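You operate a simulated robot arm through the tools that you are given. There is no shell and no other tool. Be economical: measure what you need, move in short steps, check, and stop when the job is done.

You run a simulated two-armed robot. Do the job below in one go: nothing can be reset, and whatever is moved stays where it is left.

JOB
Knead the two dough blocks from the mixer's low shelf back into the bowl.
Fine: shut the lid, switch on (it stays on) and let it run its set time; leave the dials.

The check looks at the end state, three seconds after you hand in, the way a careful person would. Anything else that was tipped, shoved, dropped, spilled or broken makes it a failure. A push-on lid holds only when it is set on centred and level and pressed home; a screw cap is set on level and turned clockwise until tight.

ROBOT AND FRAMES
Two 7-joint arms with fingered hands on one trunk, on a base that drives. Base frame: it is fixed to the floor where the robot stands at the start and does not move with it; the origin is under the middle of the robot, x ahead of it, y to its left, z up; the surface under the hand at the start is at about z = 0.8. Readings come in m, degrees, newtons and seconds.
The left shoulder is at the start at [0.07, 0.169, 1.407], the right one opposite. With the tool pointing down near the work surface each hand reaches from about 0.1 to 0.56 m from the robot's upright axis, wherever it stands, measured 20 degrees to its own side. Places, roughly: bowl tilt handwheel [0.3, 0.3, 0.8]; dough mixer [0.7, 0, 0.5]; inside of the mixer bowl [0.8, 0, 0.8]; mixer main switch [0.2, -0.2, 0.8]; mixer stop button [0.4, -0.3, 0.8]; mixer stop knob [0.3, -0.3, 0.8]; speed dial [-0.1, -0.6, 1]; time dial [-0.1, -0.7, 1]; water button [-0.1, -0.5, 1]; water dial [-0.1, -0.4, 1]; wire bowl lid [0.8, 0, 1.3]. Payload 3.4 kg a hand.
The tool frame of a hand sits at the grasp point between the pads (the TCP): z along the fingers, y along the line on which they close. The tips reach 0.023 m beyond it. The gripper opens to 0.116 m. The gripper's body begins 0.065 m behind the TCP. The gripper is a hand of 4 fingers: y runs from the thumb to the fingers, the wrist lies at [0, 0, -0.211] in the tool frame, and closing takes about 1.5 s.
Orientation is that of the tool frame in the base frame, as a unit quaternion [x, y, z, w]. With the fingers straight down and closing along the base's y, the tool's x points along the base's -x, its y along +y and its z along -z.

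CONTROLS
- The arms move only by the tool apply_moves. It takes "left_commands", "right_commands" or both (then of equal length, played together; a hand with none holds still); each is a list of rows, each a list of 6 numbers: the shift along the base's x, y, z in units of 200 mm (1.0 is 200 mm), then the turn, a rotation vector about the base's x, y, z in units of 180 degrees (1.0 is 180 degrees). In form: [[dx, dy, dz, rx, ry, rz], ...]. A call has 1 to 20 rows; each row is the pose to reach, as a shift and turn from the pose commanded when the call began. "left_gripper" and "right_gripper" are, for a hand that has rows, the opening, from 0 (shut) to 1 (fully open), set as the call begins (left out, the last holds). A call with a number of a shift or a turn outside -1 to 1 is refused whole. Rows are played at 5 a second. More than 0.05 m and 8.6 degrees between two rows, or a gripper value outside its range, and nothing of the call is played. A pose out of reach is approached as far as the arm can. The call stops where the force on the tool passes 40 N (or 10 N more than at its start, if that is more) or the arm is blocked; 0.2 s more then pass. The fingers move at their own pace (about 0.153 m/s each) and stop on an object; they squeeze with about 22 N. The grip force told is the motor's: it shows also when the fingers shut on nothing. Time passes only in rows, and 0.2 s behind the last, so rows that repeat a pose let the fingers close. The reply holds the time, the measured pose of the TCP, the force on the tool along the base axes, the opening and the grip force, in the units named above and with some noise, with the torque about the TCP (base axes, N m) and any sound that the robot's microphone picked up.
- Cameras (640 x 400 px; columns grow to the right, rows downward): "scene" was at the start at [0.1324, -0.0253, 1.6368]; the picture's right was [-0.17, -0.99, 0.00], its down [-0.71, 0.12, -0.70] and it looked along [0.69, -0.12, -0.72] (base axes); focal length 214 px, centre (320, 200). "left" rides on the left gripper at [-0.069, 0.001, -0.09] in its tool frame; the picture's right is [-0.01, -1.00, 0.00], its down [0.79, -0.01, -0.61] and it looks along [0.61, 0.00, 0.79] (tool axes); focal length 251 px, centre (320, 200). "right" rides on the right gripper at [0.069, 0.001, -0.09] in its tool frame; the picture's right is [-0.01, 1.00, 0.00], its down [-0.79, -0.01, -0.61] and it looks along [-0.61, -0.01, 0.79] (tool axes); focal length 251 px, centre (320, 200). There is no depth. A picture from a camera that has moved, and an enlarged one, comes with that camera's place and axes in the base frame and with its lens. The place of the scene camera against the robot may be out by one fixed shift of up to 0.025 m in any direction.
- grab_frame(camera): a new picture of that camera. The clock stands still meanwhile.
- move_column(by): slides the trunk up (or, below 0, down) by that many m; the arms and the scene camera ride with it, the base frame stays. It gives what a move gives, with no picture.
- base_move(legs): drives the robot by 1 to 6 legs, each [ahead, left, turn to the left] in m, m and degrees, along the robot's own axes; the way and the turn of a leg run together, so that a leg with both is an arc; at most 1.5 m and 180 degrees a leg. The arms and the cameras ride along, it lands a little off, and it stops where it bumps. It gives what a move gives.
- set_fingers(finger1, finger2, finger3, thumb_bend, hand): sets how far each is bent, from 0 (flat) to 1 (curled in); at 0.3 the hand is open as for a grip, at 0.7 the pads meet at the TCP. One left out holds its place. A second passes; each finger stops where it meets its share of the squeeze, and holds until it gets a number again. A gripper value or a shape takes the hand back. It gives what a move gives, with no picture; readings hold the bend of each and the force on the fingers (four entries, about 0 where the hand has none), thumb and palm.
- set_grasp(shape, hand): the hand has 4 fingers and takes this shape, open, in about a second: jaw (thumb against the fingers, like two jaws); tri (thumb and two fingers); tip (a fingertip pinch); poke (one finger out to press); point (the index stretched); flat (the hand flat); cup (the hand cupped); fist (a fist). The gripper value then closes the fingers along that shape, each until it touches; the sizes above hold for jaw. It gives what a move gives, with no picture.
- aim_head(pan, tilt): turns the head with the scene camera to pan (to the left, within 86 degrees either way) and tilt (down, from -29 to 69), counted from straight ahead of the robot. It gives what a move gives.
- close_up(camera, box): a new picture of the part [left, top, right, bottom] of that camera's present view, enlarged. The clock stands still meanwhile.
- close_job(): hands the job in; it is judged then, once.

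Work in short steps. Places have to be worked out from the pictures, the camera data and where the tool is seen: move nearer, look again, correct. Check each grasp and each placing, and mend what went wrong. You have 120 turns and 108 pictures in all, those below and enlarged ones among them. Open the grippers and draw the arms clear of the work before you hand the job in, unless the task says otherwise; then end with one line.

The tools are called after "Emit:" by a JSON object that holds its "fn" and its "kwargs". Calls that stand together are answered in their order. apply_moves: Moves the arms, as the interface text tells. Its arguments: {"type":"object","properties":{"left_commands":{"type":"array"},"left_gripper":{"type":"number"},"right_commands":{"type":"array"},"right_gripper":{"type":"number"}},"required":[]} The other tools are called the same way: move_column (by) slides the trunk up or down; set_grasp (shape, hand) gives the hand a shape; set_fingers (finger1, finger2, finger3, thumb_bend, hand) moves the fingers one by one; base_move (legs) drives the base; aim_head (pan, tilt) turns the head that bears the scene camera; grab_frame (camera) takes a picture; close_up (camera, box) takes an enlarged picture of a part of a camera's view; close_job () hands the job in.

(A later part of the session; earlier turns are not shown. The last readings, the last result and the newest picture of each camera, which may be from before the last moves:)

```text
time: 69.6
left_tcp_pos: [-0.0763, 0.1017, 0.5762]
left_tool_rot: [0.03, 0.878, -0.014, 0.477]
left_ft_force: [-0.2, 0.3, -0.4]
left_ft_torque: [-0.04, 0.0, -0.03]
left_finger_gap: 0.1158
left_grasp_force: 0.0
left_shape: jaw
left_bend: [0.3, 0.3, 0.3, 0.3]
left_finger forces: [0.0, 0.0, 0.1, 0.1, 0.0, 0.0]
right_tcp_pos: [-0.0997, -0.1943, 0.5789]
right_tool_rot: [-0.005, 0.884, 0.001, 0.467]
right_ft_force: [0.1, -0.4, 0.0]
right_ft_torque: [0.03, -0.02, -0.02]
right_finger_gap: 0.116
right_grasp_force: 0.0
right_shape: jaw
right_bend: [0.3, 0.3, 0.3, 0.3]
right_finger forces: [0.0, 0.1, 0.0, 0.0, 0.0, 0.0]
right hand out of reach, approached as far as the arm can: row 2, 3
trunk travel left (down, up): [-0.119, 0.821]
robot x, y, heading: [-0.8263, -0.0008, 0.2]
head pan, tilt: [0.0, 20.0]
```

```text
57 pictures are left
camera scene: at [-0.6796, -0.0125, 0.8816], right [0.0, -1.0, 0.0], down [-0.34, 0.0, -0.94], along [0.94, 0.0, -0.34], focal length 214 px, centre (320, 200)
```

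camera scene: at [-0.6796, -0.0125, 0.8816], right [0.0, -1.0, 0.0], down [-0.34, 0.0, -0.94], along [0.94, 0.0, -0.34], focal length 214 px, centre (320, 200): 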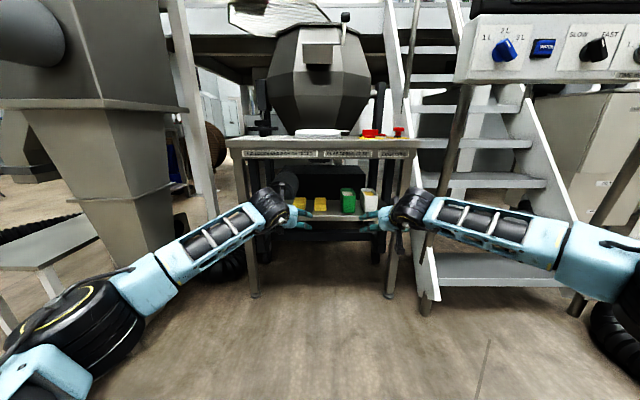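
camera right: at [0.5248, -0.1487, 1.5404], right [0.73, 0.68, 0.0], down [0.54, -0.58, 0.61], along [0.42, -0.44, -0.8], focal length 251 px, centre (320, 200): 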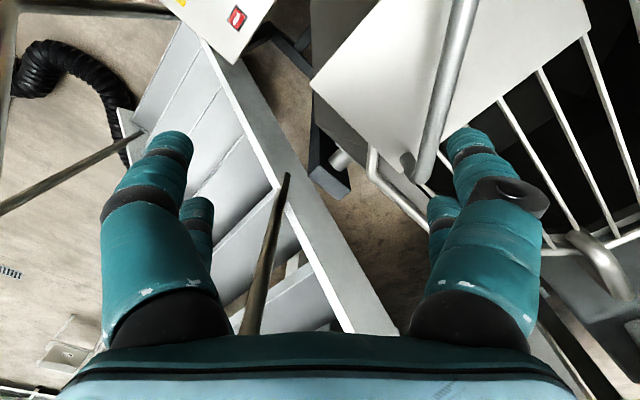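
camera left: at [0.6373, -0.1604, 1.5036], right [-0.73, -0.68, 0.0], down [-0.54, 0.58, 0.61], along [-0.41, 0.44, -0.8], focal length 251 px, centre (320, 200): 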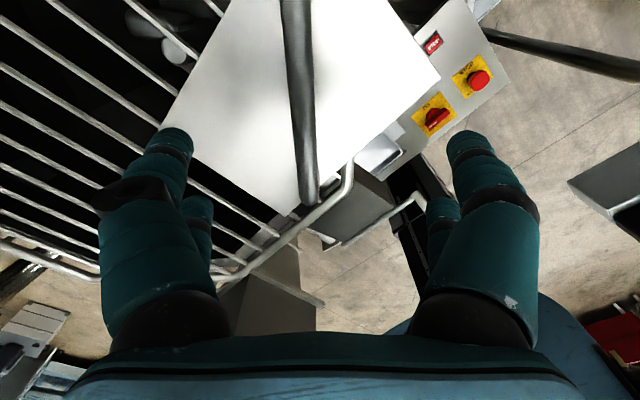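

The shelf top is at z ≈ 0.485, blocks about 0.09 × 0.056 × 0.04 m centred near (0.30, 0.10) and (0.30, 0.0). Elbow room to both sides looks sufficient, so I drive ahead 0.26 m.

Emit:
{"fn": "base_move", "kwargs": {"legs": [[0.26, 0, 0]]}}

Emit:
{"fn": "grab_frame", "kwargs": {"camera": "left"}}

Emit:
{"fn": "grab_frame", "kwargs": {"camera": "scene"}}

```text
time: 71.4
left_tcp_pos: [0.1854, 0.1068, 0.5765]
left_tool_rot: [0.028, 0.878, -0.012, 0.478]
left_ft_force: [0.3, 0.6, 1.0]
left_ft_torque: [-0.01, -0.02, -0.02]
left_finger_gap: 0.1161
left_grasp_force: 0.0
left_shape: jaw
left_bend: [0.3, 0.3, 0.3, 0.3]
left_finger forces: [0.0, 0.0, 0.0, 0.0, 0.0, 0.0]
right_tcp_pos: [0.1638, -0.1866, 0.5784]
right_tool_rot: [-0.007, 0.884, 0.002, 0.467]
right_ft_force: [0.4, 0.5, 0.8]
right_ft_torque: [0.0, 0.01, -0.02]
right_finger_gap: 0.1159
right_grasp_force: 0.1
right_shape: jaw
right_bend: [0.3, 0.3, 0.3, 0.3]
right_finger forces: [0.1, 0.1, 0.0, 0.0, 0.1, 0.0]
trunk travel left (down, up): [-0.119, 0.821]
robot x, y, heading: [-0.5642, 0.001, 0.4]
head pan, tilt: [0.0, 20.0]
```

```text
56 pictures are left
camera left: at [0.1471, 0.1083, 0.6834], right [-0.05, -1.0, 0.0], down [-0.94, 0.05, -0.34], along [0.34, -0.02, -0.94], focal length 251 px, centre (320, 200)
```

left: 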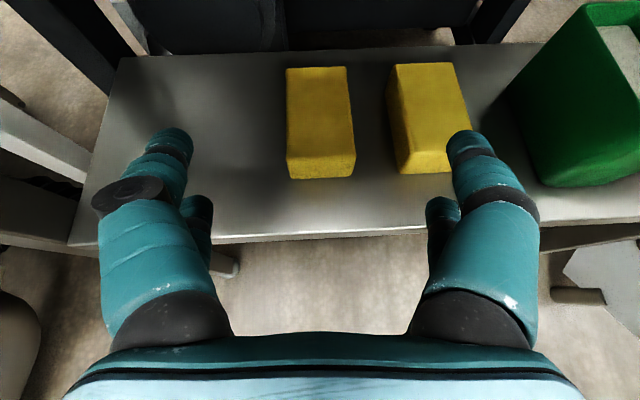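

```text
55 pictures are left
camera scene: at [-0.4165, -0.0098, 0.8816], right [0.01, -1.0, 0.0], down [-0.34, 0.0, -0.94], along [0.94, 0.01, -0.34], focal length 214 px, centre (320, 200)
```

scene: 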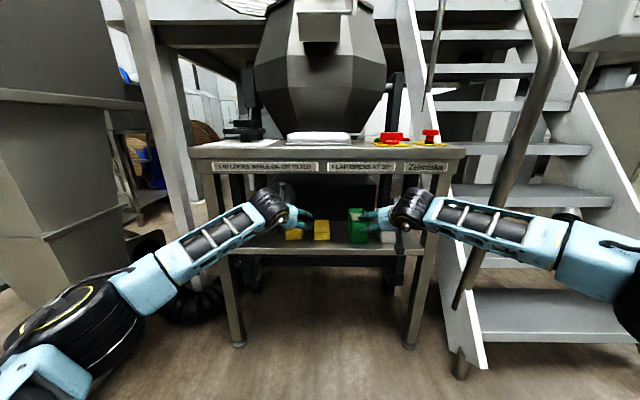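

Block 1 is centred at about (0.291, 0.102), top z ≈ 0.51, with a 0.037 m gap to block 2. I set the left opening to about 0.075 m, pitch the hand to 45° and move above the block.

Emit:
{"fn": "apply_moves", "kwargs": {"left_commands": [[0.1, 0, 0.02, 0, 0.02, 0], [0.2, 0, 0.02, 0, 0.04, 0], [0.35, -0.01, 0.02, 0, 0.067, 0], [0.5, -0.015, 0.02, 0, 0.067, 0], [0.5, -0.015, 0.02, 0, 0.067, 0]], "left_gripper": 0.65}}

Emit:
{"fn": "grab_frame", "kwargs": {"camera": "left"}}

Emit:
{"fn": "close_up", "kwargs": {"camera": "scene", "box": [200, 140, 440, 290]}}

```text
time: 72.6
left_tcp_pos: [0.213, 0.1171, 0.5681]
left_tool_rot: [0.026, 0.923, -0.015, 0.383]
left_ft_force: [-0.1, -0.4, 0.7]
left_ft_torque: [-0.01, 0.04, 0.01]
left_finger_gap: 0.0758
left_grasp_force: 0.0
left_shape: jaw
left_bend: [0.7, 0.7, 0.69, 0.7]
left_finger forces: [0.0, 0.1, 0.1, 0.0, 0.1, 0.0]
left hand out of reach, approached as far as the arm can: row 2, 3, 4, 5
right_tcp_pos: [0.1639, -0.1872, 0.5795]
right_tool_rot: [-0.007, 0.883, 0.002, 0.469]
right_ft_force: [0.5, -0.3, 0.0]
right_ft_torque: [-0.01, -0.03, 0.01]
right_finger_gap: 0.1156
right_grasp_force: 0.0
right_shape: jaw
right_bend: [0.3, 0.3, 0.3, 0.3]
right_finger forces: [0.1, 0.1, 0.1, 0.0, 0.0, 0.0]
trunk travel left (down, up): [-0.119, 0.821]
robot x, y, heading: [-0.5629, -0.0023, 0.4]
head pan, tilt: [0.0, 20.0]
```

```text
54 pictures are left
camera left: at [0.1974, 0.1189, 0.6807], right [-0.05, -1.0, 0.01], down [-0.99, 0.05, -0.13], along [0.13, -0.02, -0.99], focal length 251 px, centre (320, 200)
```

left: 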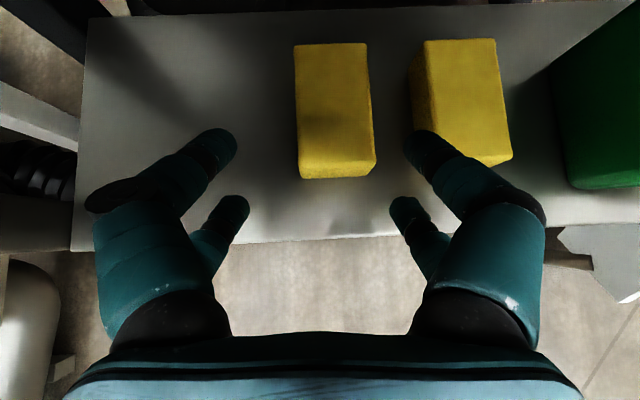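

```text
2.67 times, centred on (320, 215) of scene
camera zoom: at [-0.4167, -0.0099, 0.8816], right [0.01, -1.0, 0.0], down [-0.34, 0.0, -0.94], along [0.94, 0.01, -0.34], focal length 572 px, centre (320, 160)
```

zoom: 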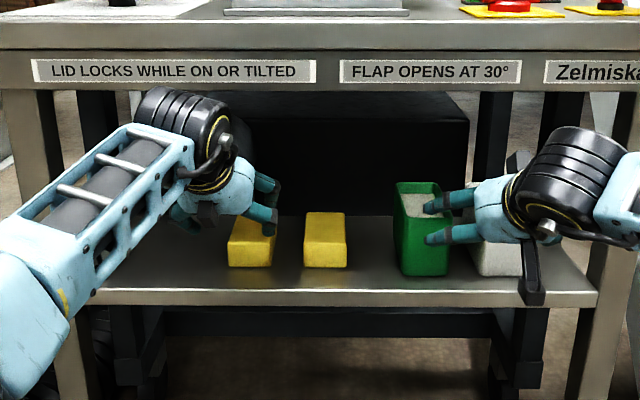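

The left arm ran out of forward reach. I pull the right hand back from the tins, centre the left on y = 0.102, and then drive 0.075 m ahead.

Emit:
{"fn": "apply_moves", "kwargs": {"left_commands": [[0, -0.03, 0.02, 0, 0, 0], [0, -0.05, 0.03, 0, 0, 0], [0, -0.075, 0.03, 0, 0, 0]], "right_commands": [[-0.2, 0, 0.05, 0, 0, 0], [-0.4, 0, 0.1, 0, 0, 0], [-0.6, 0, 0.15, 0, 0, 0]]}}

Emit:
{"fn": "base_move", "kwargs": {"legs": [[0.075, 0, -0.3]]}}

Emit:
{"fn": "grab_frame", "kwargs": {"camera": "left"}}

```text
time: 73.4
left_tcp_pos: [0.2091, 0.1007, 0.5727]
left_tool_rot: [0.026, 0.923, -0.015, 0.383]
left_ft_force: [0.0, -0.7, 0.2]
left_ft_torque: [-0.03, -0.01, 0.0]
left_finger_gap: 0.0761
left_grasp_force: 0.0
left_shape: jaw
left_bend: [0.7, 0.7, 0.69, 0.7]
left_finger forces: [0.1, 0.0, 0.0, 0.0, 0.1, 0.0]
left hand out of reach, approached as far as the arm can: row 3
right_tcp_pos: [0.0448, -0.1881, 0.6074]
right_tool_rot: [-0.007, 0.884, 0.002, 0.467]
right_ft_force: [0.4, -0.7, -0.1]
right_ft_torque: [0.0, 0.06, -0.02]
right_finger_gap: 0.1161
right_grasp_force: 0.0
right_shape: jaw
right_bend: [0.3, 0.3, 0.3, 0.3]
right_finger forces: [0.1, 0.0, 0.1, 0.0, 0.1, 0.0]
trunk travel left (down, up): [-0.119, 0.821]
robot x, y, heading: [-0.5634, 0.0003, 0.6]
head pan, tilt: [0.0, 20.0]
```

```text
time: 74.5
left_tcp_pos: [0.2845, 0.0951, 0.5696]
left_tool_rot: [0.03, 0.924, -0.016, 0.381]
left_ft_force: [-0.9, 0.2, 0.0]
left_ft_torque: [0.03, 0.02, 0.0]
left_finger_gap: 0.076
left_grasp_force: 0.1
left_shape: jaw
left_bend: [0.7, 0.7, 0.69, 0.7]
left_finger forces: [0.0, 0.0, 0.1, 0.0, 0.1, 0.0]
right_tcp_pos: [0.1189, -0.1917, 0.6066]
right_tool_rot: [-0.004, 0.884, 0.0, 0.467]
right_ft_force: [-0.2, 0.0, 0.2]
right_ft_torque: [0.02, 0.01, 0.01]
right_finger_gap: 0.1158
right_grasp_force: 0.0
right_shape: jaw
right_bend: [0.3, 0.3, 0.3, 0.3]
right_finger forces: [0.1, 0.1, 0.0, 0.1, 0.0, 0.0]
trunk travel left (down, up): [-0.119, 0.821]
robot x, y, heading: [-0.4915, 0.0028, 0.1]
head pan, tilt: [0.0, 20.0]
```

```text
52 pictures are left
camera left: at [0.2685, 0.0975, 0.6818], right [-0.06, -1.0, 0.01], down [-0.99, 0.06, -0.13], along [0.13, -0.02, -0.99], focal length 251 px, centre (320, 200)
```

left: 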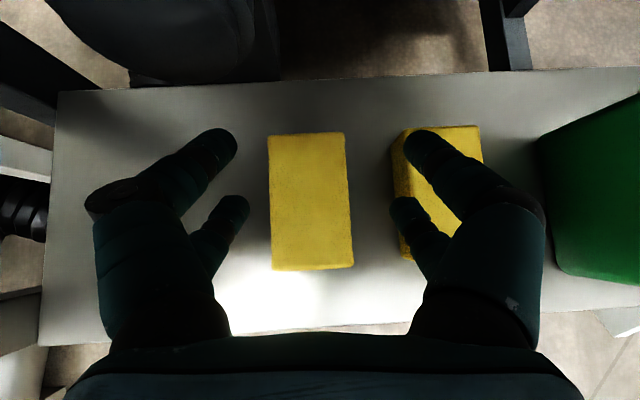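

The hand is over block 1; I shift +0.007 m in y, narrow slightly, and descend to z ≈ 0.512.

Emit:
{"fn": "apply_moves", "kwargs": {"left_commands": [[0, 0.035, 0, 0, 0, 0], [0.0, 0.035, 0, 0, 0, 0], [0.0, 0.035, -0.1, 0, 0, 0], [0, 0.035, -0.2, 0, 0, 0], [0, 0.035, -0.27, 0, 0, 0]], "left_gripper": 0.57}}

Emit:
{"fn": "grab_frame", "kwargs": {"camera": "left"}}

```text
time: 75.7
left_tcp_pos: [0.2831, 0.1033, 0.5174]
left_tool_rot: [0.029, 0.924, -0.016, 0.382]
left_ft_force: [0.3, 0.4, -0.7]
left_ft_torque: [0.0, -0.03, -0.01]
left_finger_gap: 0.0668
left_grasp_force: 0.1
left_shape: jaw
left_bend: [0.71, 0.71, 0.71, 0.73]
left_finger forces: [0.0, 0.0, 0.0, 0.0, 0.0, 0.0]
right_tcp_pos: [0.1176, -0.1932, 0.6076]
right_tool_rot: [-0.004, 0.884, 0.001, 0.467]
right_ft_force: [-0.7, -0.3, -0.8]
right_ft_torque: [0.03, -0.02, -0.02]
right_finger_gap: 0.1159
right_grasp_force: 0.2
right_shape: jaw
right_bend: [0.3, 0.3, 0.3, 0.3]
right_finger forces: [0.0, 0.1, 0.0, 0.1, 0.0, 0.0]
trunk travel left (down, up): [-0.119, 0.821]
robot x, y, heading: [-0.4881, 0.0004, 0.2]
head pan, tilt: [0.0, 20.0]
```

```text
51 pictures are left
camera left: at [0.2679, 0.1056, 0.63], right [-0.06, -1.0, 0.01], down [-0.99, 0.06, -0.13], along [0.13, -0.02, -0.99], focal length 251 px, centre (320, 200)
```

left: 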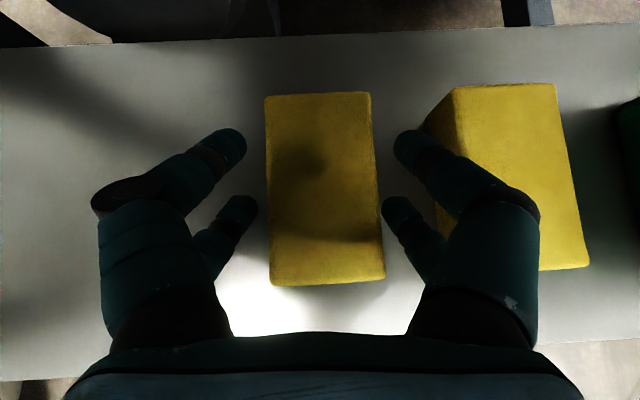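

Fingers straddle the block cleanly; its top is near z 0.50. I go down 0.024 m more and close.

Emit:
{"fn": "apply_moves", "kwargs": {"left_commands": [[0, 0, -0.06, 0, 0, 0], [0, 0, -0.12, 0, 0, 0]]}}

Emit:
{"fn": "apply_moves", "kwargs": {"left_commands": [[0, 0, 0, 0, 0, 0], [0, 0, 0, 0, 0, 0], [0, 0, 0, 0, 0, 0], [0, 0, 0, 0, 0, 0], [0, 0, 0, 0, 0, 0], [0, 0, 0, 0, 0, 0]], "left_gripper": 0}}

Emit:
{"fn": "grab_frame", "kwargs": {"camera": "left"}}

```text
time: 76.3
left_tcp_pos: [0.2814, 0.1029, 0.5033]
left_tool_rot: [0.03, 0.921, -0.017, 0.388]
left_ft_force: [7.9, -0.5, 33.4]
left_ft_torque: [0.75, -0.32, -0.14]
left_finger_gap: 0.0661
left_grasp_force: 0.0
left_shape: jaw
left_bend: [0.71, 0.73, 0.72, 0.73]
left_finger forces: [0.0, 24.4, 8.6, 0.0, 0.0, 0.0]
right_tcp_pos: [0.1154, -0.1935, 0.6122]
right_tool_rot: [-0.004, 0.882, 0.001, 0.47]
right_ft_force: [0.2, 1.3, 0.9]
right_ft_torque: [-0.02, 0.0, -0.01]
right_finger_gap: 0.1165
right_grasp_force: 0.0
right_shape: jaw
right_bend: [0.3, 0.3, 0.3, 0.3]
right_finger forces: [0.0, 0.0, 0.0, 0.0, 0.0, 0.0]
trunk travel left (down, up): [-0.119, 0.821]
robot x, y, heading: [-0.4877, 0.0011, 0.0]
head pan, tilt: [0.0, 20.0]
```

```text
time: 77.4
left_tcp_pos: [0.2829, 0.104, 0.5035]
left_tool_rot: [0.029, 0.92, -0.016, 0.39]
left_ft_force: [2.7, 0.0, 21.6]
left_ft_torque: [0.43, -0.06, 0.05]
left_finger_gap: 0.0504
left_grasp_force: 21.5
left_shape: jaw
left_bend: [0.72, 0.75, 0.74, 0.77]
left_finger forces: [21.2, 38.6, 26.0, 0.1, 22.5, 0.0]
right_tcp_pos: [0.1158, -0.1923, 0.6106]
right_tool_rot: [-0.004, 0.882, 0.001, 0.471]
right_ft_force: [0.0, 0.4, -0.4]
right_ft_torque: [0.0, 0.0, 0.02]
right_finger_gap: 0.1161
right_grasp_force: 0.1
right_shape: jaw
right_bend: [0.3, 0.3, 0.3, 0.3]
right_finger forces: [0.0, 0.0, 0.0, 0.0, 0.0, 0.0]
trunk travel left (down, up): [-0.119, 0.821]
robot x, y, heading: [-0.4888, 0.0009, 0.0]
head pan, tilt: [0.0, 20.0]
stopped in row 5 (left hand): the force on the tool passed its limit at 44 N (the readings are from after the stop); the commanded pose is now the measured one
```

```text
50 pictures are left
camera left: at [0.2654, 0.105, 0.6145], right [-0.06, -1.0, 0.01], down [-0.99, 0.06, -0.15], along [0.15, -0.02, -0.99], focal length 251 px, centre (320, 200)
```

left: 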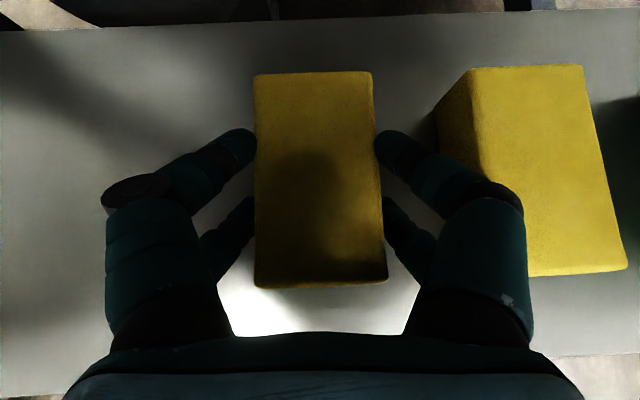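

The block is gripped (gap 0.050 m, forces on all fingers). I lift it a few centimetres and check.

Emit:
{"fn": "apply_moves", "kwargs": {"left_commands": [[0, 0, 0.12, 0, 0, 0], [0, 0.02, 0.25, 0, 0, 0], [0, 0.05, 0.4, 0, 0, 0]]}}

Emit:
{"fn": "grab_frame", "kwargs": {"camera": "left"}}

```text
time: 78.2
left_tcp_pos: [0.2833, 0.1115, 0.5686]
left_tool_rot: [0.032, 0.925, -0.017, 0.378]
left_ft_force: [-0.5, -0.3, -2.2]
left_ft_torque: [0.01, 0.03, 0.01]
left_finger_gap: 0.0507
left_grasp_force: 21.8
left_shape: jaw
left_bend: [0.72, 0.74, 0.74, 0.77]
left_finger forces: [21.3, 20.4, 19.2, 0.1, 22.6, 0.1]
right_tcp_pos: [0.1191, -0.1919, 0.604]
right_tool_rot: [-0.004, 0.885, 0.0, 0.466]
right_ft_force: [0.7, -0.7, -0.3]
right_ft_torque: [-0.02, -0.03, 0.03]
right_finger_gap: 0.1158
right_grasp_force: 0.1
right_shape: jaw
right_bend: [0.3, 0.3, 0.3, 0.3]
right_finger forces: [0.1, 0.1, 0.0, 0.0, 0.0, 0.1]
trunk travel left (down, up): [-0.119, 0.821]
robot x, y, heading: [-0.4912, 0.0002, 0.4]
head pan, tilt: [0.0, 20.0]
```

```text
49 pictures are left
camera left: at [0.2687, 0.114, 0.6811], right [-0.06, -1.0, 0.01], down [-0.99, 0.06, -0.12], along [0.12, -0.02, -0.99], focal length 251 px, centre (320, 200)
```

left: 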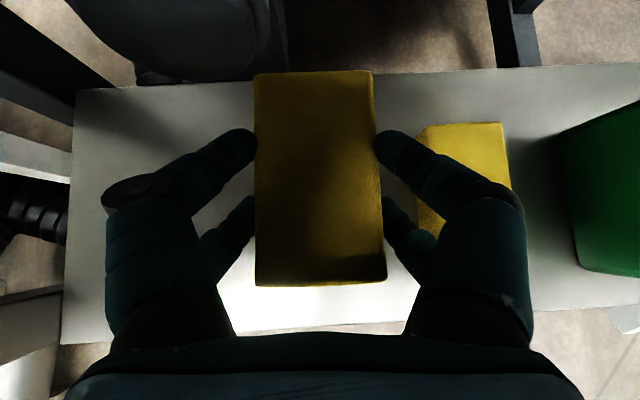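

Held firmly. I retract the left hand with the block out from under the table, then bring the right hand toward block 2 at about (0.293, −0.003).

Emit:
{"fn": "apply_moves", "kwargs": {"left_commands": [[-0.2, 0.05, 0.05, 0, 0, 0], [-0.4, 0.1, 0.1, 0, 0, 0], [-0.6, 0.18, 0.15, 0, 0, 0], [-0.8, 0.25, 0.2, 0, 0, 0], [-0.9, 0.3, 0.2, 0, 0, 0]]}}

Emit:
{"fn": "apply_moves", "kwargs": {"right_commands": [[0.05, 0.2, 0, 0, 0.03, 0], [0.1, 0.4, 0, 0, 0.06, 0], [0.15, 0.6, -0.02, 0, 0.06, 0], [0.2, 0.8, -0.05, 0, 0.06, 0], [0.3, 0.93, -0.05, 0, 0.06, 0]], "right_gripper": 0.57}}

Emit:
{"fn": "grab_frame", "kwargs": {"camera": "right"}}

Emit:
{"fn": "grab_frame", "kwargs": {"camera": "scene"}}

```text
time: 78.8
left_tcp_pos: [0.2232, 0.1281, 0.593]
left_tool_rot: [0.029, 0.921, -0.018, 0.387]
left_ft_force: [31.0, -6.0, -4.3]
left_ft_torque: [0.93, 4.0, 0.1]
left_finger_gap: 0.0506
left_grasp_force: 22.2
left_shape: jaw
left_bend: [0.72, 0.74, 0.74, 0.77]
left_finger forces: [21.2, 20.3, 19.1, 0.0, 22.5, 0.0]
right_tcp_pos: [0.1217, -0.1967, 0.6053]
right_tool_rot: [-0.001, 0.885, -0.001, 0.465]
right_ft_force: [0.9, 0.3, -0.9]
right_ft_torque: [-0.02, -0.01, 0.03]
right_finger_gap: 0.1162
right_grasp_force: 0.1
right_shape: jaw
right_bend: [0.3, 0.3, 0.3, 0.3]
right_finger forces: [0.0, 0.1, 0.0, 0.0, 0.0, 0.0]
trunk travel left (down, up): [-0.119, 0.821]
robot x, y, heading: [-0.4877, 0.0004, -0.2]
head pan, tilt: [0.0, 20.0]
stopped in row 2 (left hand): the force on the tool passed its limit at 207 N (the readings are from after the stop); the commanded pose is now the measured one
```

```text
time: 79.2
left_tcp_pos: [0.2232, 0.128, 0.5932]
left_tool_rot: [0.028, 0.921, -0.016, 0.388]
left_ft_force: [26.5, -4.2, -3.7]
left_ft_torque: [0.43, 3.46, 0.02]
left_finger_gap: 0.0504
left_grasp_force: 21.8
left_shape: jaw
left_bend: [0.72, 0.74, 0.74, 0.77]
left_finger forces: [21.3, 20.4, 19.1, 0.0, 22.5, 0.0]
right_tcp_pos: [0.128, -0.168, 0.6073]
right_tool_rot: [-0.002, 0.899, -0.001, 0.437]
right_ft_force: [0.4, -0.1, -0.1]
right_ft_torque: [-0.01, 0.02, 0.0]
right_finger_gap: 0.0664
right_grasp_force: 0.0
right_shape: jaw
right_bend: [0.71, 0.71, 0.71, 0.73]
right_finger forces: [0.0, 0.0, 0.0, 0.1, 0.0, 0.0]
trunk travel left (down, up): [-0.119, 0.821]
robot x, y, heading: [-0.4866, -0.0004, -0.5]
head pan, tilt: [0.0, 20.0]
stopped in row 1 (left hand): the force on the tool passed its limit at 44 N (the readings are from after the stop); the commanded pose is now the measured one
```

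```text
48 pictures are left
camera right: at [0.0151, -0.17, 0.6082], right [0.0, 1.0, 0.0], down [0.01, 0.0, 1.0], along [1.0, 0.0, -0.01], focal length 251 px, centre (320, 200)
```

right: 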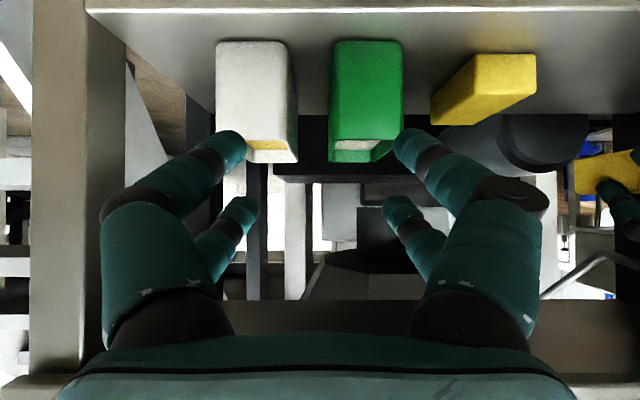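

```text
47 pictures are left
camera scene: at [-0.3369, -0.0121, 0.8809], right [0.0, -1.0, 0.0], down [-0.35, 0.0, -0.94], along [0.94, 0.0, -0.35], focal length 214 px, centre (320, 200)
```

scene: 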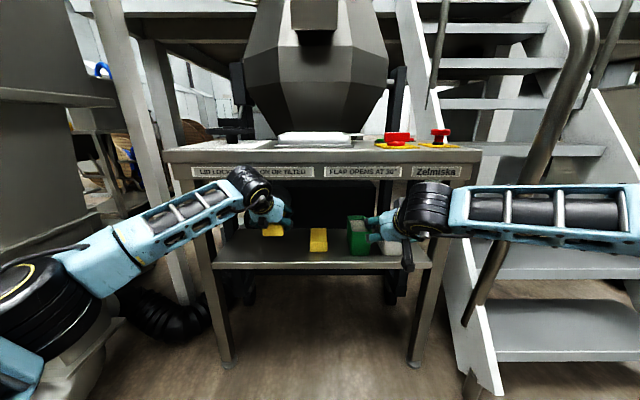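

The left hand's camera box caught the inside of the table's front apron because I rose too early. I ease forward and down to the height it entered at, then retract level.

Emit:
{"fn": "apply_moves", "kwargs": {"left_commands": [[0.03, 0, -0.05, 0, 0, 0], [0.05, 0, -0.12, 0, 0, 0], [0.05, 0, -0.17, 0, 0, 0]]}}

Emit:
{"fn": "close_up", "kwargs": {"camera": "scene", "box": [160, 120, 480, 290]}}

```text
time: 80.0
left_tcp_pos: [0.2287, 0.1285, 0.5649]
left_tool_rot: [0.028, 0.92, -0.017, 0.391]
left_ft_force: [0.3, -0.4, -2.8]
left_ft_torque: [-0.02, 0.0, -0.01]
left_finger_gap: 0.0505
left_grasp_force: 21.9
left_shape: jaw
left_bend: [0.72, 0.74, 0.74, 0.77]
left_finger forces: [21.3, 20.4, 19.1, 0.0, 22.5, 0.0]
right_tcp_pos: [0.125, -0.1688, 0.6093]
right_tool_rot: [-0.002, 0.898, -0.001, 0.44]
right_ft_force: [0.1, 0.1, -0.4]
right_ft_torque: [0.03, 0.02, 0.0]
right_finger_gap: 0.0667
right_grasp_force: 0.0
right_shape: jaw
right_bend: [0.71, 0.71, 0.71, 0.73]
right_finger forces: [0.0, 0.0, 0.0, 0.0, 0.0, 0.0]
trunk travel left (down, up): [-0.119, 0.821]
robot x, y, heading: [-0.4893, -0.0002, -0.4]
head pan, tilt: [0.0, 20.0]
```

```text
2.00 times, centred on (320, 205) of scene
camera zoom: at [-0.3408, -0.0112, 0.8816], right [0.0, -1.0, 0.0], down [-0.34, 0.0, -0.94], along [0.94, 0.0, -0.34], focal length 429 px, centre (320, 190)
```

zoom: 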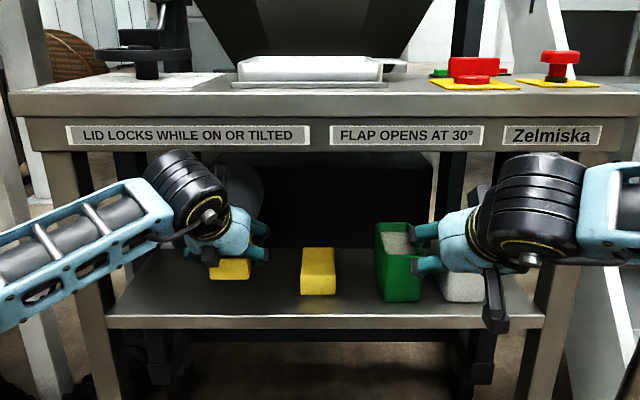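

Free again, block still held and the table unmoved. I retract the left hand level.

Emit:
{"fn": "apply_moves", "kwargs": {"left_commands": [[-0.2, 0.05, 0, 0, 0, 0], [-0.4, 0.1, 0, 0, 0, 0], [-0.6, 0.2, 0, 0, 0, 0], [-0.8, 0.3, 0, 0, 0, 0], [-0.95, 0.4, 0, 0, 0, 0]]}}

Emit:
{"fn": "grab_frame", "kwargs": {"camera": "scene"}}

```text
time: 81.2
left_tcp_pos: [0.0406, 0.2086, 0.5653]
left_tool_rot: [0.028, 0.92, -0.018, 0.391]
left_ft_force: [0.1, -0.4, -2.9]
left_ft_torque: [-0.02, 0.03, 0.02]
left_finger_gap: 0.0503
left_grasp_force: 21.9
left_shape: jaw
left_bend: [0.72, 0.74, 0.74, 0.77]
left_finger forces: [21.1, 20.2, 19.1, 0.0, 22.4, 0.1]
right_tcp_pos: [0.1249, -0.1676, 0.6098]
right_tool_rot: [-0.002, 0.899, -0.002, 0.439]
right_ft_force: [0.4, -0.3, -0.5]
right_ft_torque: [0.02, -0.01, 0.02]
right_finger_gap: 0.0665
right_grasp_force: 0.1
right_shape: jaw
right_bend: [0.71, 0.71, 0.71, 0.73]
right_finger forces: [0.0, 0.1, 0.0, 0.0, 0.0, 0.0]
trunk travel left (down, up): [-0.119, 0.821]
robot x, y, heading: [-0.4867, -0.0012, -0.1]
head pan, tilt: [0.0, 20.0]
```

```text
45 pictures are left
camera scene: at [-0.3409, -0.0111, 0.8816], right [0.0, -1.0, 0.0], down [-0.34, 0.0, -0.94], along [0.94, 0.0, -0.34], focal length 214 px, centre (320, 200)
```

scene: 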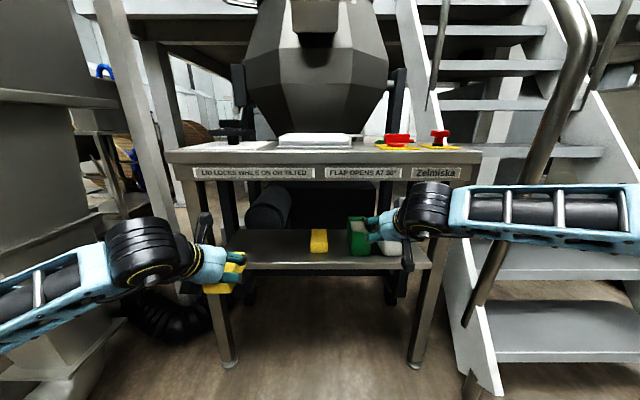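

Now the right hand: I slide it sideways to y ≈ −0.003 in front of block 2 at 45° pitch, then drive 0.05 m ahead.

Emit:
{"fn": "apply_moves", "kwargs": {"right_commands": [[0, 0.2, -0.05, 0, 0.02, 0], [0, 0.4, -0.1, 0, 0.03, 0], [0, 0.6, -0.15, 0, 0.04, 0], [0, 0.825, -0.18, 0, 0.04, 0]], "right_gripper": 0.57}}

Emit:
{"fn": "base_move", "kwargs": {"legs": [[0.05, 0, 0]]}}

Emit:
{"fn": "apply_moves", "kwargs": {"right_commands": [[0.1, 0, 0, 0, 0, 0], [0.2, 0, 0, 0, 0, 0], [0.3, 0, 0, 0, 0, 0]]}}

Emit:
{"fn": "grab_frame", "kwargs": {"camera": "right"}}

Emit:
{"fn": "close_up", "kwargs": {"camera": "scene", "box": [160, 150, 480, 350]}}

```text
time: 82.2
left_tcp_pos: [0.0403, 0.2099, 0.5657]
left_tool_rot: [0.029, 0.92, -0.018, 0.39]
left_ft_force: [-0.1, 0.4, -2.6]
left_ft_torque: [0.01, 0.08, 0.03]
left_finger_gap: 0.0503
left_grasp_force: 21.9
left_shape: jaw
left_bend: [0.72, 0.74, 0.74, 0.77]
left_finger forces: [21.2, 20.2, 19.1, 0.1, 22.6, 0.0]
right_tcp_pos: [0.0865, -0.0874, 0.5583]
right_tool_rot: [-0.002, 0.924, -0.001, 0.383]
right_ft_force: [-0.3, 0.1, 0.2]
right_ft_torque: [0.02, 0.01, 0.05]
right_finger_gap: 0.0664
right_grasp_force: 0.0
right_shape: jaw
right_bend: [0.71, 0.71, 0.71, 0.73]
right_finger forces: [0.1, 0.0, 0.0, 0.0, 0.1, 0.1]
right hand out of reach, approached as far as the arm can: row 2, 3, 4
trunk travel left (down, up): [-0.119, 0.821]
robot x, y, heading: [-0.4869, -0.0001, -0.1]
head pan, tilt: [0.0, 20.0]
```

```text
time: 83.1
left_tcp_pos: [0.0928, 0.2081, 0.5657]
left_tool_rot: [0.029, 0.92, -0.018, 0.39]
left_ft_force: [0.2, 0.7, -2.2]
left_ft_torque: [0.01, 0.03, 0.02]
left_finger_gap: 0.0503
left_grasp_force: 22.4
left_shape: jaw
left_bend: [0.72, 0.74, 0.74, 0.77]
left_finger forces: [21.2, 20.3, 19.1, 0.0, 22.5, 0.1]
right_tcp_pos: [0.1378, -0.0881, 0.5595]
right_tool_rot: [-0.001, 0.925, -0.001, 0.381]
right_ft_force: [-0.5, -0.5, 0.5]
right_ft_torque: [0.01, -0.02, 0.0]
right_finger_gap: 0.0662
right_grasp_force: 0.1
right_shape: jaw
right_bend: [0.71, 0.71, 0.71, 0.73]
right_finger forces: [0.0, 0.0, 0.0, 0.0, 0.0, 0.0]
trunk travel left (down, up): [-0.119, 0.821]
robot x, y, heading: [-0.4383, 0.0018, -0.2]
head pan, tilt: [0.0, 20.0]
```

```text
time: 83.9
left_tcp_pos: [0.0927, 0.2075, 0.5655]
left_tool_rot: [0.029, 0.92, -0.018, 0.391]
left_ft_force: [0.1, -0.6, -2.2]
left_ft_torque: [-0.03, 0.05, 0.02]
left_finger_gap: 0.0502
left_grasp_force: 21.8
left_shape: jaw
left_bend: [0.72, 0.74, 0.74, 0.77]
left_finger forces: [21.1, 20.3, 19.2, 0.0, 22.6, 0.0]
right_tcp_pos: [0.181, -0.1131, 0.5605]
right_tool_rot: [-0.002, 0.924, -0.001, 0.382]
right_ft_force: [0.3, 0.2, -0.4]
right_ft_torque: [0.02, 0.0, -0.02]
right_finger_gap: 0.0666
right_grasp_force: 0.0
right_shape: jaw
right_bend: [0.71, 0.71, 0.71, 0.73]
right_finger forces: [0.0, 0.0, 0.1, 0.0, 0.0, 0.0]
right hand out of reach, approached as far as the arm can: row 1, 2, 3
trunk travel left (down, up): [-0.119, 0.821]
robot x, y, heading: [-0.4372, 0.0046, -0.7]
head pan, tilt: [0.0, 20.0]
```

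```text
44 pictures are left
camera right: at [0.068, -0.113, 0.5752], right [0.0, 1.0, 0.0], down [0.13, 0.0, 0.99], along [0.99, 0.0, -0.13], focal length 251 px, centre (320, 200)
```

right: 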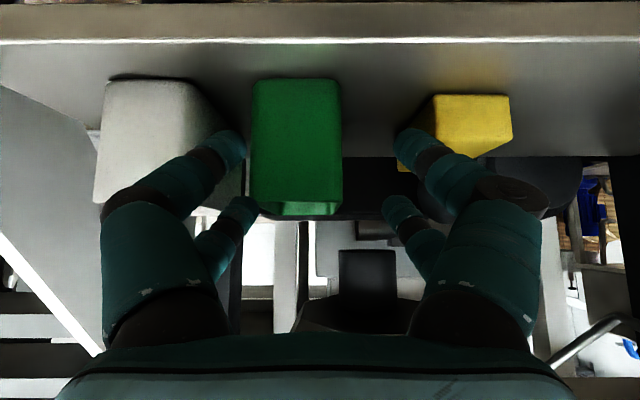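

```text
2.00 times, centred on (320, 250) of scene
camera zoom: at [-0.2894, -0.0117, 0.8816], right [-0.01, -1.0, 0.0], down [-0.34, 0.0, -0.94], along [0.94, -0.01, -0.34], focal length 429 px, centre (320, 100)
```

zoom: 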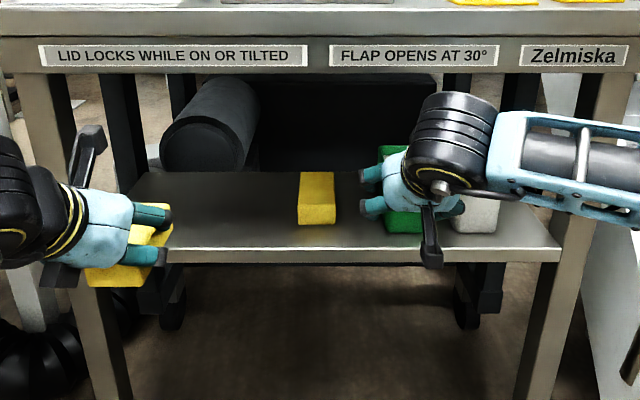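

The right arm can't reach inward there, so I pull it back slightly and strafe the base 0.11 m to the left, so block 2 lies straight ahead of the right hand.

Emit:
{"fn": "apply_moves", "kwargs": {"right_commands": [[-0.12, 0, 0, 0, 0, 0], [-0.25, 0, 0, 0, 0, 0]], "left_commands": [[0, -0.1, 0, 0, 0, 0], [0, -0.2, 0, 0, 0, 0]]}}

Emit:
{"fn": "base_move", "kwargs": {"legs": [[0, 0.11, 0.5]]}}

Emit:
{"fn": "grab_frame", "kwargs": {"camera": "scene"}}

```text
time: 84.5
left_tcp_pos: [0.0912, 0.1675, 0.5654]
left_tool_rot: [0.029, 0.92, -0.018, 0.391]
left_ft_force: [0.0, 0.0, -2.3]
left_ft_torque: [-0.02, 0.02, 0.03]
left_finger_gap: 0.0503
left_grasp_force: 21.9
left_shape: jaw
left_bend: [0.72, 0.74, 0.74, 0.77]
left_finger forces: [21.2, 20.3, 19.1, 0.0, 22.5, 0.0]
right_tcp_pos: [0.1313, -0.1121, 0.5576]
right_tool_rot: [-0.001, 0.923, -0.001, 0.384]
right_ft_force: [-0.6, 1.6, 0.4]
right_ft_torque: [-0.01, 0.03, -0.01]
right_finger_gap: 0.0666
right_grasp_force: 0.1
right_shape: jaw
right_bend: [0.71, 0.71, 0.71, 0.73]
right_finger forces: [0.1, 0.1, 0.0, 0.1, 0.0, 0.1]
trunk travel left (down, up): [-0.119, 0.821]
robot x, y, heading: [-0.4375, 0.0012, -0.2]
head pan, tilt: [0.0, 20.0]
```

```text
time: 85.7
left_tcp_pos: [0.0898, 0.2828, 0.5638]
left_tool_rot: [0.023, 0.92, -0.016, 0.39]
left_ft_force: [-0.5, -0.6, -2.5]
left_ft_torque: [0.02, 0.04, -0.01]
left_finger_gap: 0.0503
left_grasp_force: 21.4
left_shape: jaw
left_bend: [0.72, 0.74, 0.74, 0.77]
left_finger forces: [21.2, 20.3, 19.0, 0.1, 22.4, 0.0]
right_tcp_pos: [0.1336, 0.0037, 0.5556]
right_tool_rot: [-0.008, 0.924, 0.002, 0.383]
right_ft_force: [0.1, -0.7, 0.7]
right_ft_torque: [-0.03, -0.06, 0.04]
right_finger_gap: 0.0665
right_grasp_force: 0.1
right_shape: jaw
right_bend: [0.71, 0.71, 0.71, 0.73]
right_finger forces: [0.0, 0.1, 0.0, 0.1, 0.0, 0.0]
trunk travel left (down, up): [-0.119, 0.821]
robot x, y, heading: [-0.4372, 0.1086, 0.4]
head pan, tilt: [0.0, 20.0]
```

```text
42 pictures are left
camera scene: at [-0.2896, 0.099, 0.8816], right [0.01, -1.0, 0.0], down [-0.34, 0.0, -0.94], along [0.94, 0.01, -0.34], focal length 214 px, centre (320, 200)
```

scene: 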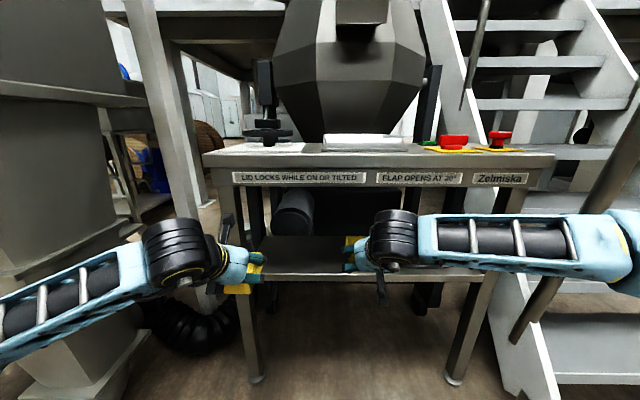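

The right hand now faces block 2. I move it forward over the block at z ≈ 0.57.

Emit:
{"fn": "apply_moves", "kwargs": {"right_commands": [[0.15, -0.02, 0.08, 0, 0, 0], [0.35, -0.03, 0.08, 0, 0, 0], [0.55, -0.03, 0.08, 0, 0, 0], [0.75, -0.03, 0.08, 0, 0, 0]]}}

Emit:
{"fn": "grab_frame", "kwargs": {"camera": "right"}}

Emit:
{"fn": "close_up", "kwargs": {"camera": "scene", "box": [200, 150, 520, 310]}}

```text
time: 86.7
left_tcp_pos: [0.0901, 0.2814, 0.5649]
left_tool_rot: [0.023, 0.92, -0.015, 0.391]
left_ft_force: [0.4, 0.4, -2.3]
left_ft_torque: [-0.02, 0.07, 0.02]
left_finger_gap: 0.0503
left_grasp_force: 22.3
left_shape: jaw
left_bend: [0.72, 0.74, 0.74, 0.77]
left_finger forces: [21.2, 20.3, 19.2, 0.0, 22.5, 0.1]
right_tcp_pos: [0.2365, -0.0429, 0.57]
right_tool_rot: [-0.008, 0.924, 0.002, 0.383]
right_ft_force: [-0.1, 0.6, -0.8]
right_ft_torque: [0.01, 0.01, -0.01]
right_finger_gap: 0.0665
right_grasp_force: 0.0
right_shape: jaw
right_bend: [0.71, 0.71, 0.71, 0.73]
right_finger forces: [0.1, 0.0, 0.0, 0.0, 0.1, 0.0]
right hand out of reach, approached as far as the arm can: row 2, 3, 4
trunk travel left (down, up): [-0.119, 0.821]
robot x, y, heading: [-0.4357, 0.1081, 0.5]
head pan, tilt: [0.0, 20.0]
```

```text
41 pictures are left
camera right: at [0.1238, -0.0445, 0.5846], right [-0.01, 1.0, 0.0], down [0.13, 0.0, 0.99], along [0.99, 0.01, -0.13], focal length 251 px, centre (320, 200)
```

right: 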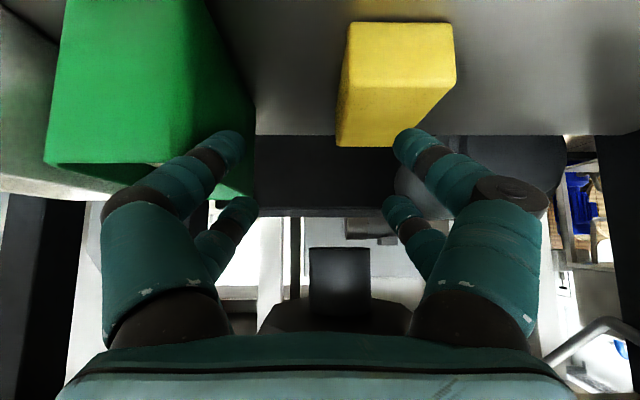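

```text
2.00 times, centred on (360, 230) of scene
camera zoom: at [-0.2896, 0.0988, 0.8816], right [0.01, -1.0, 0.0], down [-0.34, 0.0, -0.94], along [0.94, 0.01, -0.34], focal length 429 px, centre (240, 140)
```

zoom: 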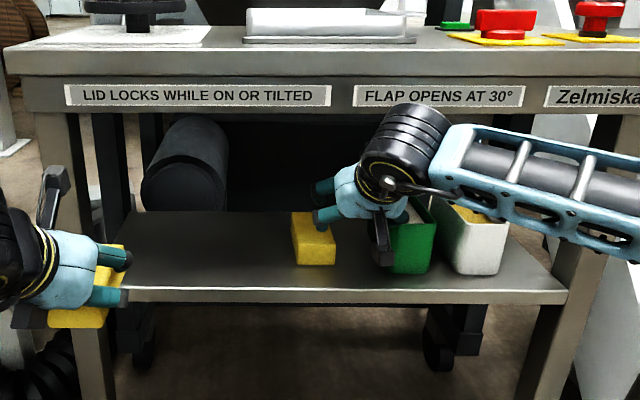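

The right arm drifts outward as it extends. Getting nearer helps: I retract both hands a little, then shift the base 0.08 m ahead and 0.045 m left so block 2 falls inside the right hand's range.

Emit:
{"fn": "apply_moves", "kwargs": {"right_commands": [[-0.2, 0, 0, 0, 0, 0], [-0.4, 0, 0, 0, 0, 0], [-0.65, 0, 0, 0, 0, 0]], "left_commands": [[-0.2, -0.1, 0, 0, 0, 0], [-0.35, -0.2, 0, 0, 0, 0], [-0.5, -0.3, 0, 0, 0, 0]]}}

Emit:
{"fn": "base_move", "kwargs": {"legs": [[0.08, 0.045, -0.4]]}}

Emit:
{"fn": "apply_moves", "kwargs": {"right_commands": [[0.05, -0.05, 0, 0, 0, 0]]}}

Emit:
{"fn": "grab_frame", "kwargs": {"camera": "scene"}}

```text
time: 87.5
left_tcp_pos: [-0.0111, 0.2209, 0.5653]
left_tool_rot: [0.023, 0.92, -0.017, 0.391]
left_ft_force: [0.0, 0.2, -2.5]
left_ft_torque: [0.01, 0.04, 0.01]
left_finger_gap: 0.0504
left_grasp_force: 21.2
left_shape: jaw
left_bend: [0.72, 0.74, 0.74, 0.77]
left_finger forces: [21.2, 20.3, 19.1, 0.0, 22.4, 0.0]
right_tcp_pos: [0.1036, -0.0406, 0.5676]
right_tool_rot: [-0.007, 0.924, 0.001, 0.382]
right_ft_force: [0.2, -0.8, 0.8]
right_ft_torque: [0.01, -0.04, -0.01]
right_finger_gap: 0.0665
right_grasp_force: 0.0
right_shape: jaw
right_bend: [0.71, 0.71, 0.71, 0.73]
right_finger forces: [0.1, 0.0, 0.0, 0.0, 0.0, 0.0]
trunk travel left (down, up): [-0.119, 0.821]
robot x, y, heading: [-0.4347, 0.11, 0.6]
head pan, tilt: [0.0, 20.0]
```

```text
time: 88.6
left_tcp_pos: [0.0708, 0.2653, 0.5643]
left_tool_rot: [0.025, 0.92, -0.016, 0.39]
left_ft_force: [0.5, -0.5, -2.3]
left_ft_torque: [0.0, 0.05, 0.02]
left_finger_gap: 0.0505
left_grasp_force: 22.3
left_shape: jaw
left_bend: [0.72, 0.74, 0.74, 0.77]
left_finger forces: [21.1, 20.3, 19.0, 0.0, 22.4, 0.0]
right_tcp_pos: [0.1848, 0.0048, 0.5675]
right_tool_rot: [-0.005, 0.924, 0.001, 0.383]
right_ft_force: [-0.1, 0.1, -0.4]
right_ft_torque: [0.01, 0.0, 0.02]
right_finger_gap: 0.0665
right_grasp_force: 0.1
right_shape: jaw
right_bend: [0.71, 0.71, 0.71, 0.73]
right_finger forces: [0.1, 0.0, 0.0, 0.1, 0.1, 0.0]
trunk travel left (down, up): [-0.119, 0.821]
robot x, y, heading: [-0.3561, 0.157, 0.5]
head pan, tilt: [0.0, 20.0]
```

```text
time: 89.0
left_tcp_pos: [0.0706, 0.2664, 0.5658]
left_tool_rot: [0.026, 0.921, -0.016, 0.389]
left_ft_force: [0.2, 0.5, -1.9]
left_ft_torque: [-0.01, 0.04, -0.01]
left_finger_gap: 0.0502
left_grasp_force: 22.4
left_shape: jaw
left_bend: [0.72, 0.74, 0.74, 0.77]
left_finger forces: [21.2, 20.4, 19.0, 0.0, 22.4, 0.0]
right_tcp_pos: [0.1927, -0.0059, 0.5681]
right_tool_rot: [-0.005, 0.924, 0.001, 0.383]
right_ft_force: [0.5, -0.1, -0.5]
right_ft_torque: [0.04, 0.01, 0.0]
right_finger_gap: 0.0663
right_grasp_force: 0.0
right_shape: jaw
right_bend: [0.71, 0.71, 0.71, 0.73]
right_finger forces: [0.1, 0.0, 0.0, 0.0, 0.0, 0.0]
trunk travel left (down, up): [-0.119, 0.821]
robot x, y, heading: [-0.3567, 0.1544, 0.3]
head pan, tilt: [0.0, 20.0]
```

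```text
39 pictures are left
camera scene: at [-0.2088, 0.1445, 0.8816], right [0.0, -1.0, 0.0], down [-0.34, 0.0, -0.94], along [0.94, 0.0, -0.34], focal length 214 px, centre (320, 200)
```

scene: 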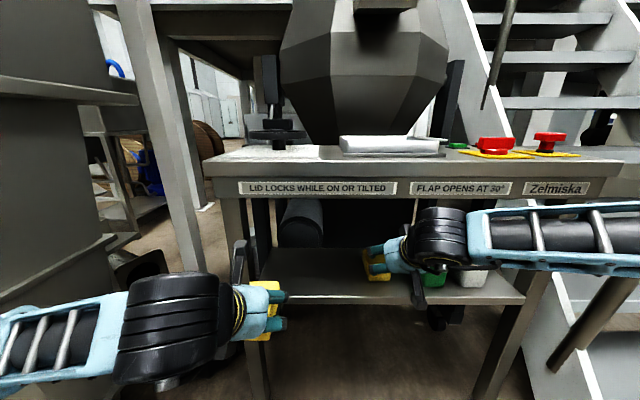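

In position; I advance the right hand 0.09 m over block 2.

Emit:
{"fn": "apply_moves", "kwargs": {"right_commands": [[0.15, 0.01, 0.02, 0, 0, 0], [0.3, 0.015, 0.02, 0, 0, 0], [0.46, 0.015, 0.02, 0, 0, 0]]}}

Emit:
{"fn": "grab_frame", "kwargs": {"camera": "right"}}

Emit:
{"fn": "close_up", "kwargs": {"camera": "scene", "box": [240, 180, 500, 320]}}

```text
time: 89.8
left_tcp_pos: [0.0688, 0.2652, 0.5674]
left_tool_rot: [0.026, 0.92, -0.016, 0.391]
left_ft_force: [-0.2, 0.2, -1.9]
left_ft_torque: [-0.03, -0.02, -0.03]
left_finger_gap: 0.05
left_grasp_force: 22.2
left_shape: jaw
left_bend: [0.72, 0.74, 0.74, 0.77]
left_finger forces: [21.3, 20.2, 19.0, 0.0, 22.5, 0.1]
right_tcp_pos: [0.2834, -0.0051, 0.5717]
right_tool_rot: [-0.007, 0.924, 0.0, 0.381]
right_ft_force: [0.0, -0.2, -0.6]
right_ft_torque: [0.02, -0.01, 0.02]
right_finger_gap: 0.0664
right_grasp_force: 0.0
right_shape: jaw
right_bend: [0.71, 0.71, 0.71, 0.73]
right_finger forces: [0.1, 0.0, 0.0, 0.0, 0.0, 0.0]
trunk travel left (down, up): [-0.119, 0.821]
robot x, y, heading: [-0.3568, 0.1591, 0.1]
head pan, tilt: [0.0, 20.0]
```

```text
38 pictures are left
camera right: at [0.1702, -0.0062, 0.5869], right [-0.01, 1.0, 0.0], down [0.14, 0.0, 0.99], along [0.99, 0.01, -0.14], focal length 251 px, centre (320, 200)
```

right: 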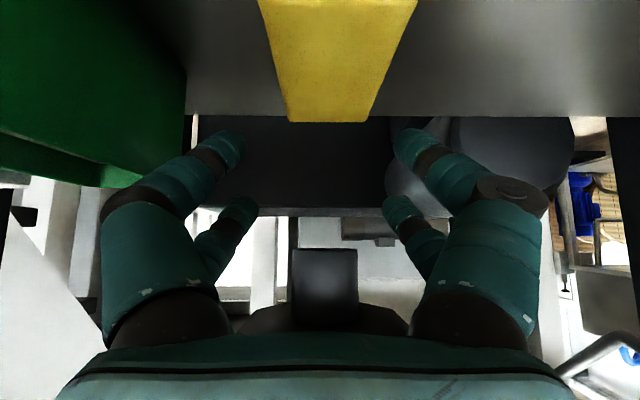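

```text
2.46 times, centred on (370, 250) of scene
camera zoom: at [-0.2119, 0.1442, 0.8814], right [0.0, -1.0, 0.0], down [-0.34, 0.0, -0.94], along [0.94, 0.0, -0.34], focal length 528 px, centre (197, 77)
```

zoom: 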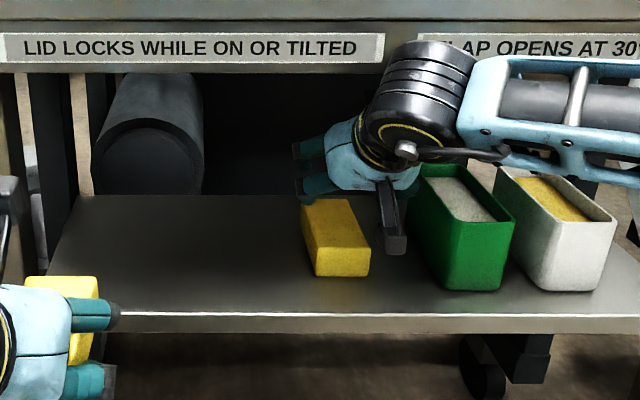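

Block 2's centre is at y ≈ 0.001; I correct +0.006 m, descend to z ≈ 0.507 and close.

Emit:
{"fn": "apply_moves", "kwargs": {"right_commands": [[0.02, 0.03, -0.1, 0, 0, 0], [0.03, 0.03, -0.2, 0, 0, 0], [0.03, 0.03, -0.28, 0, 0, 0], [0.03, 0.03, -0.32, 0, 0, 0]]}}

Emit:
{"fn": "apply_moves", "kwargs": {"right_commands": [[0, 0, 0, 0, 0, 0], [0, 0, 0, 0, 0, 0], [0, 0, 0, 0, 0, 0], [0, 0, 0, 0, 0, 0], [0, 0, 0, 0, 0, 0], [0, 0, 0, 0, 0, 0]], "right_gripper": 0}}

Emit:
{"fn": "grab_frame", "kwargs": {"camera": "right"}}

```text
time: 90.8
left_tcp_pos: [0.0719, 0.2654, 0.565]
left_tool_rot: [0.026, 0.92, -0.016, 0.39]
left_ft_force: [0.4, -0.1, -3.0]
left_ft_torque: [0.05, 0.04, -0.01]
left_finger_gap: 0.0506
left_grasp_force: 21.8
left_shape: jaw
left_bend: [0.72, 0.74, 0.74, 0.77]
left_finger forces: [21.2, 20.2, 19.1, 0.0, 22.4, 0.0]
right_tcp_pos: [0.2917, 0.002, 0.5089]
right_tool_rot: [-0.006, 0.924, 0.001, 0.383]
right_ft_force: [0.8, -0.8, -0.5]
right_ft_torque: [-0.02, -0.01, 0.02]
right_finger_gap: 0.0665
right_grasp_force: 0.2
right_shape: jaw
right_bend: [0.71, 0.71, 0.71, 0.73]
right_finger forces: [0.0, 0.0, 0.0, 0.1, 0.0, 0.1]
trunk travel left (down, up): [-0.119, 0.821]
robot x, y, heading: [-0.3526, 0.1539, 0.3]
head pan, tilt: [0.0, 20.0]
```

```text
time: 92.2
left_tcp_pos: [0.0705, 0.2671, 0.5662]
left_tool_rot: [0.026, 0.92, -0.017, 0.392]
left_ft_force: [-0.4, 0.2, -3.1]
left_ft_torque: [0.01, 0.05, 0.03]
left_finger_gap: 0.0502
left_grasp_force: 21.8
left_shape: jaw
left_bend: [0.72, 0.74, 0.74, 0.77]
left_finger forces: [21.3, 20.1, 19.0, 0.0, 22.4, 0.0]
right_tcp_pos: [0.2911, 0.0031, 0.5102]
right_tool_rot: [-0.006, 0.923, 0.001, 0.384]
right_ft_force: [5.3, -0.3, 12.4]
right_ft_torque: [0.03, -0.71, 0.02]
right_finger_gap: 0.0476
right_grasp_force: 22.0
right_shape: jaw
right_bend: [0.73, 0.75, 0.75, 0.76]
right_finger forces: [20.9, 35.9, 33.0, 0.1, 21.5, 0.1]
trunk travel left (down, up): [-0.119, 0.821]
robot x, y, heading: [-0.355, 0.1601, 0.3]
head pan, tilt: [0.0, 20.0]
```

```text
36 pictures are left
camera right: at [0.179, 0.0006, 0.5259], right [0.0, 1.0, 0.0], down [0.13, 0.0, 0.99], along [0.99, 0.0, -0.13], focal length 251 px, centre (320, 200)
```

right: 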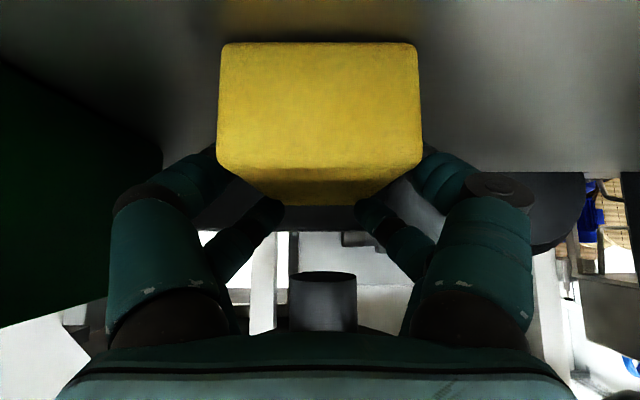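

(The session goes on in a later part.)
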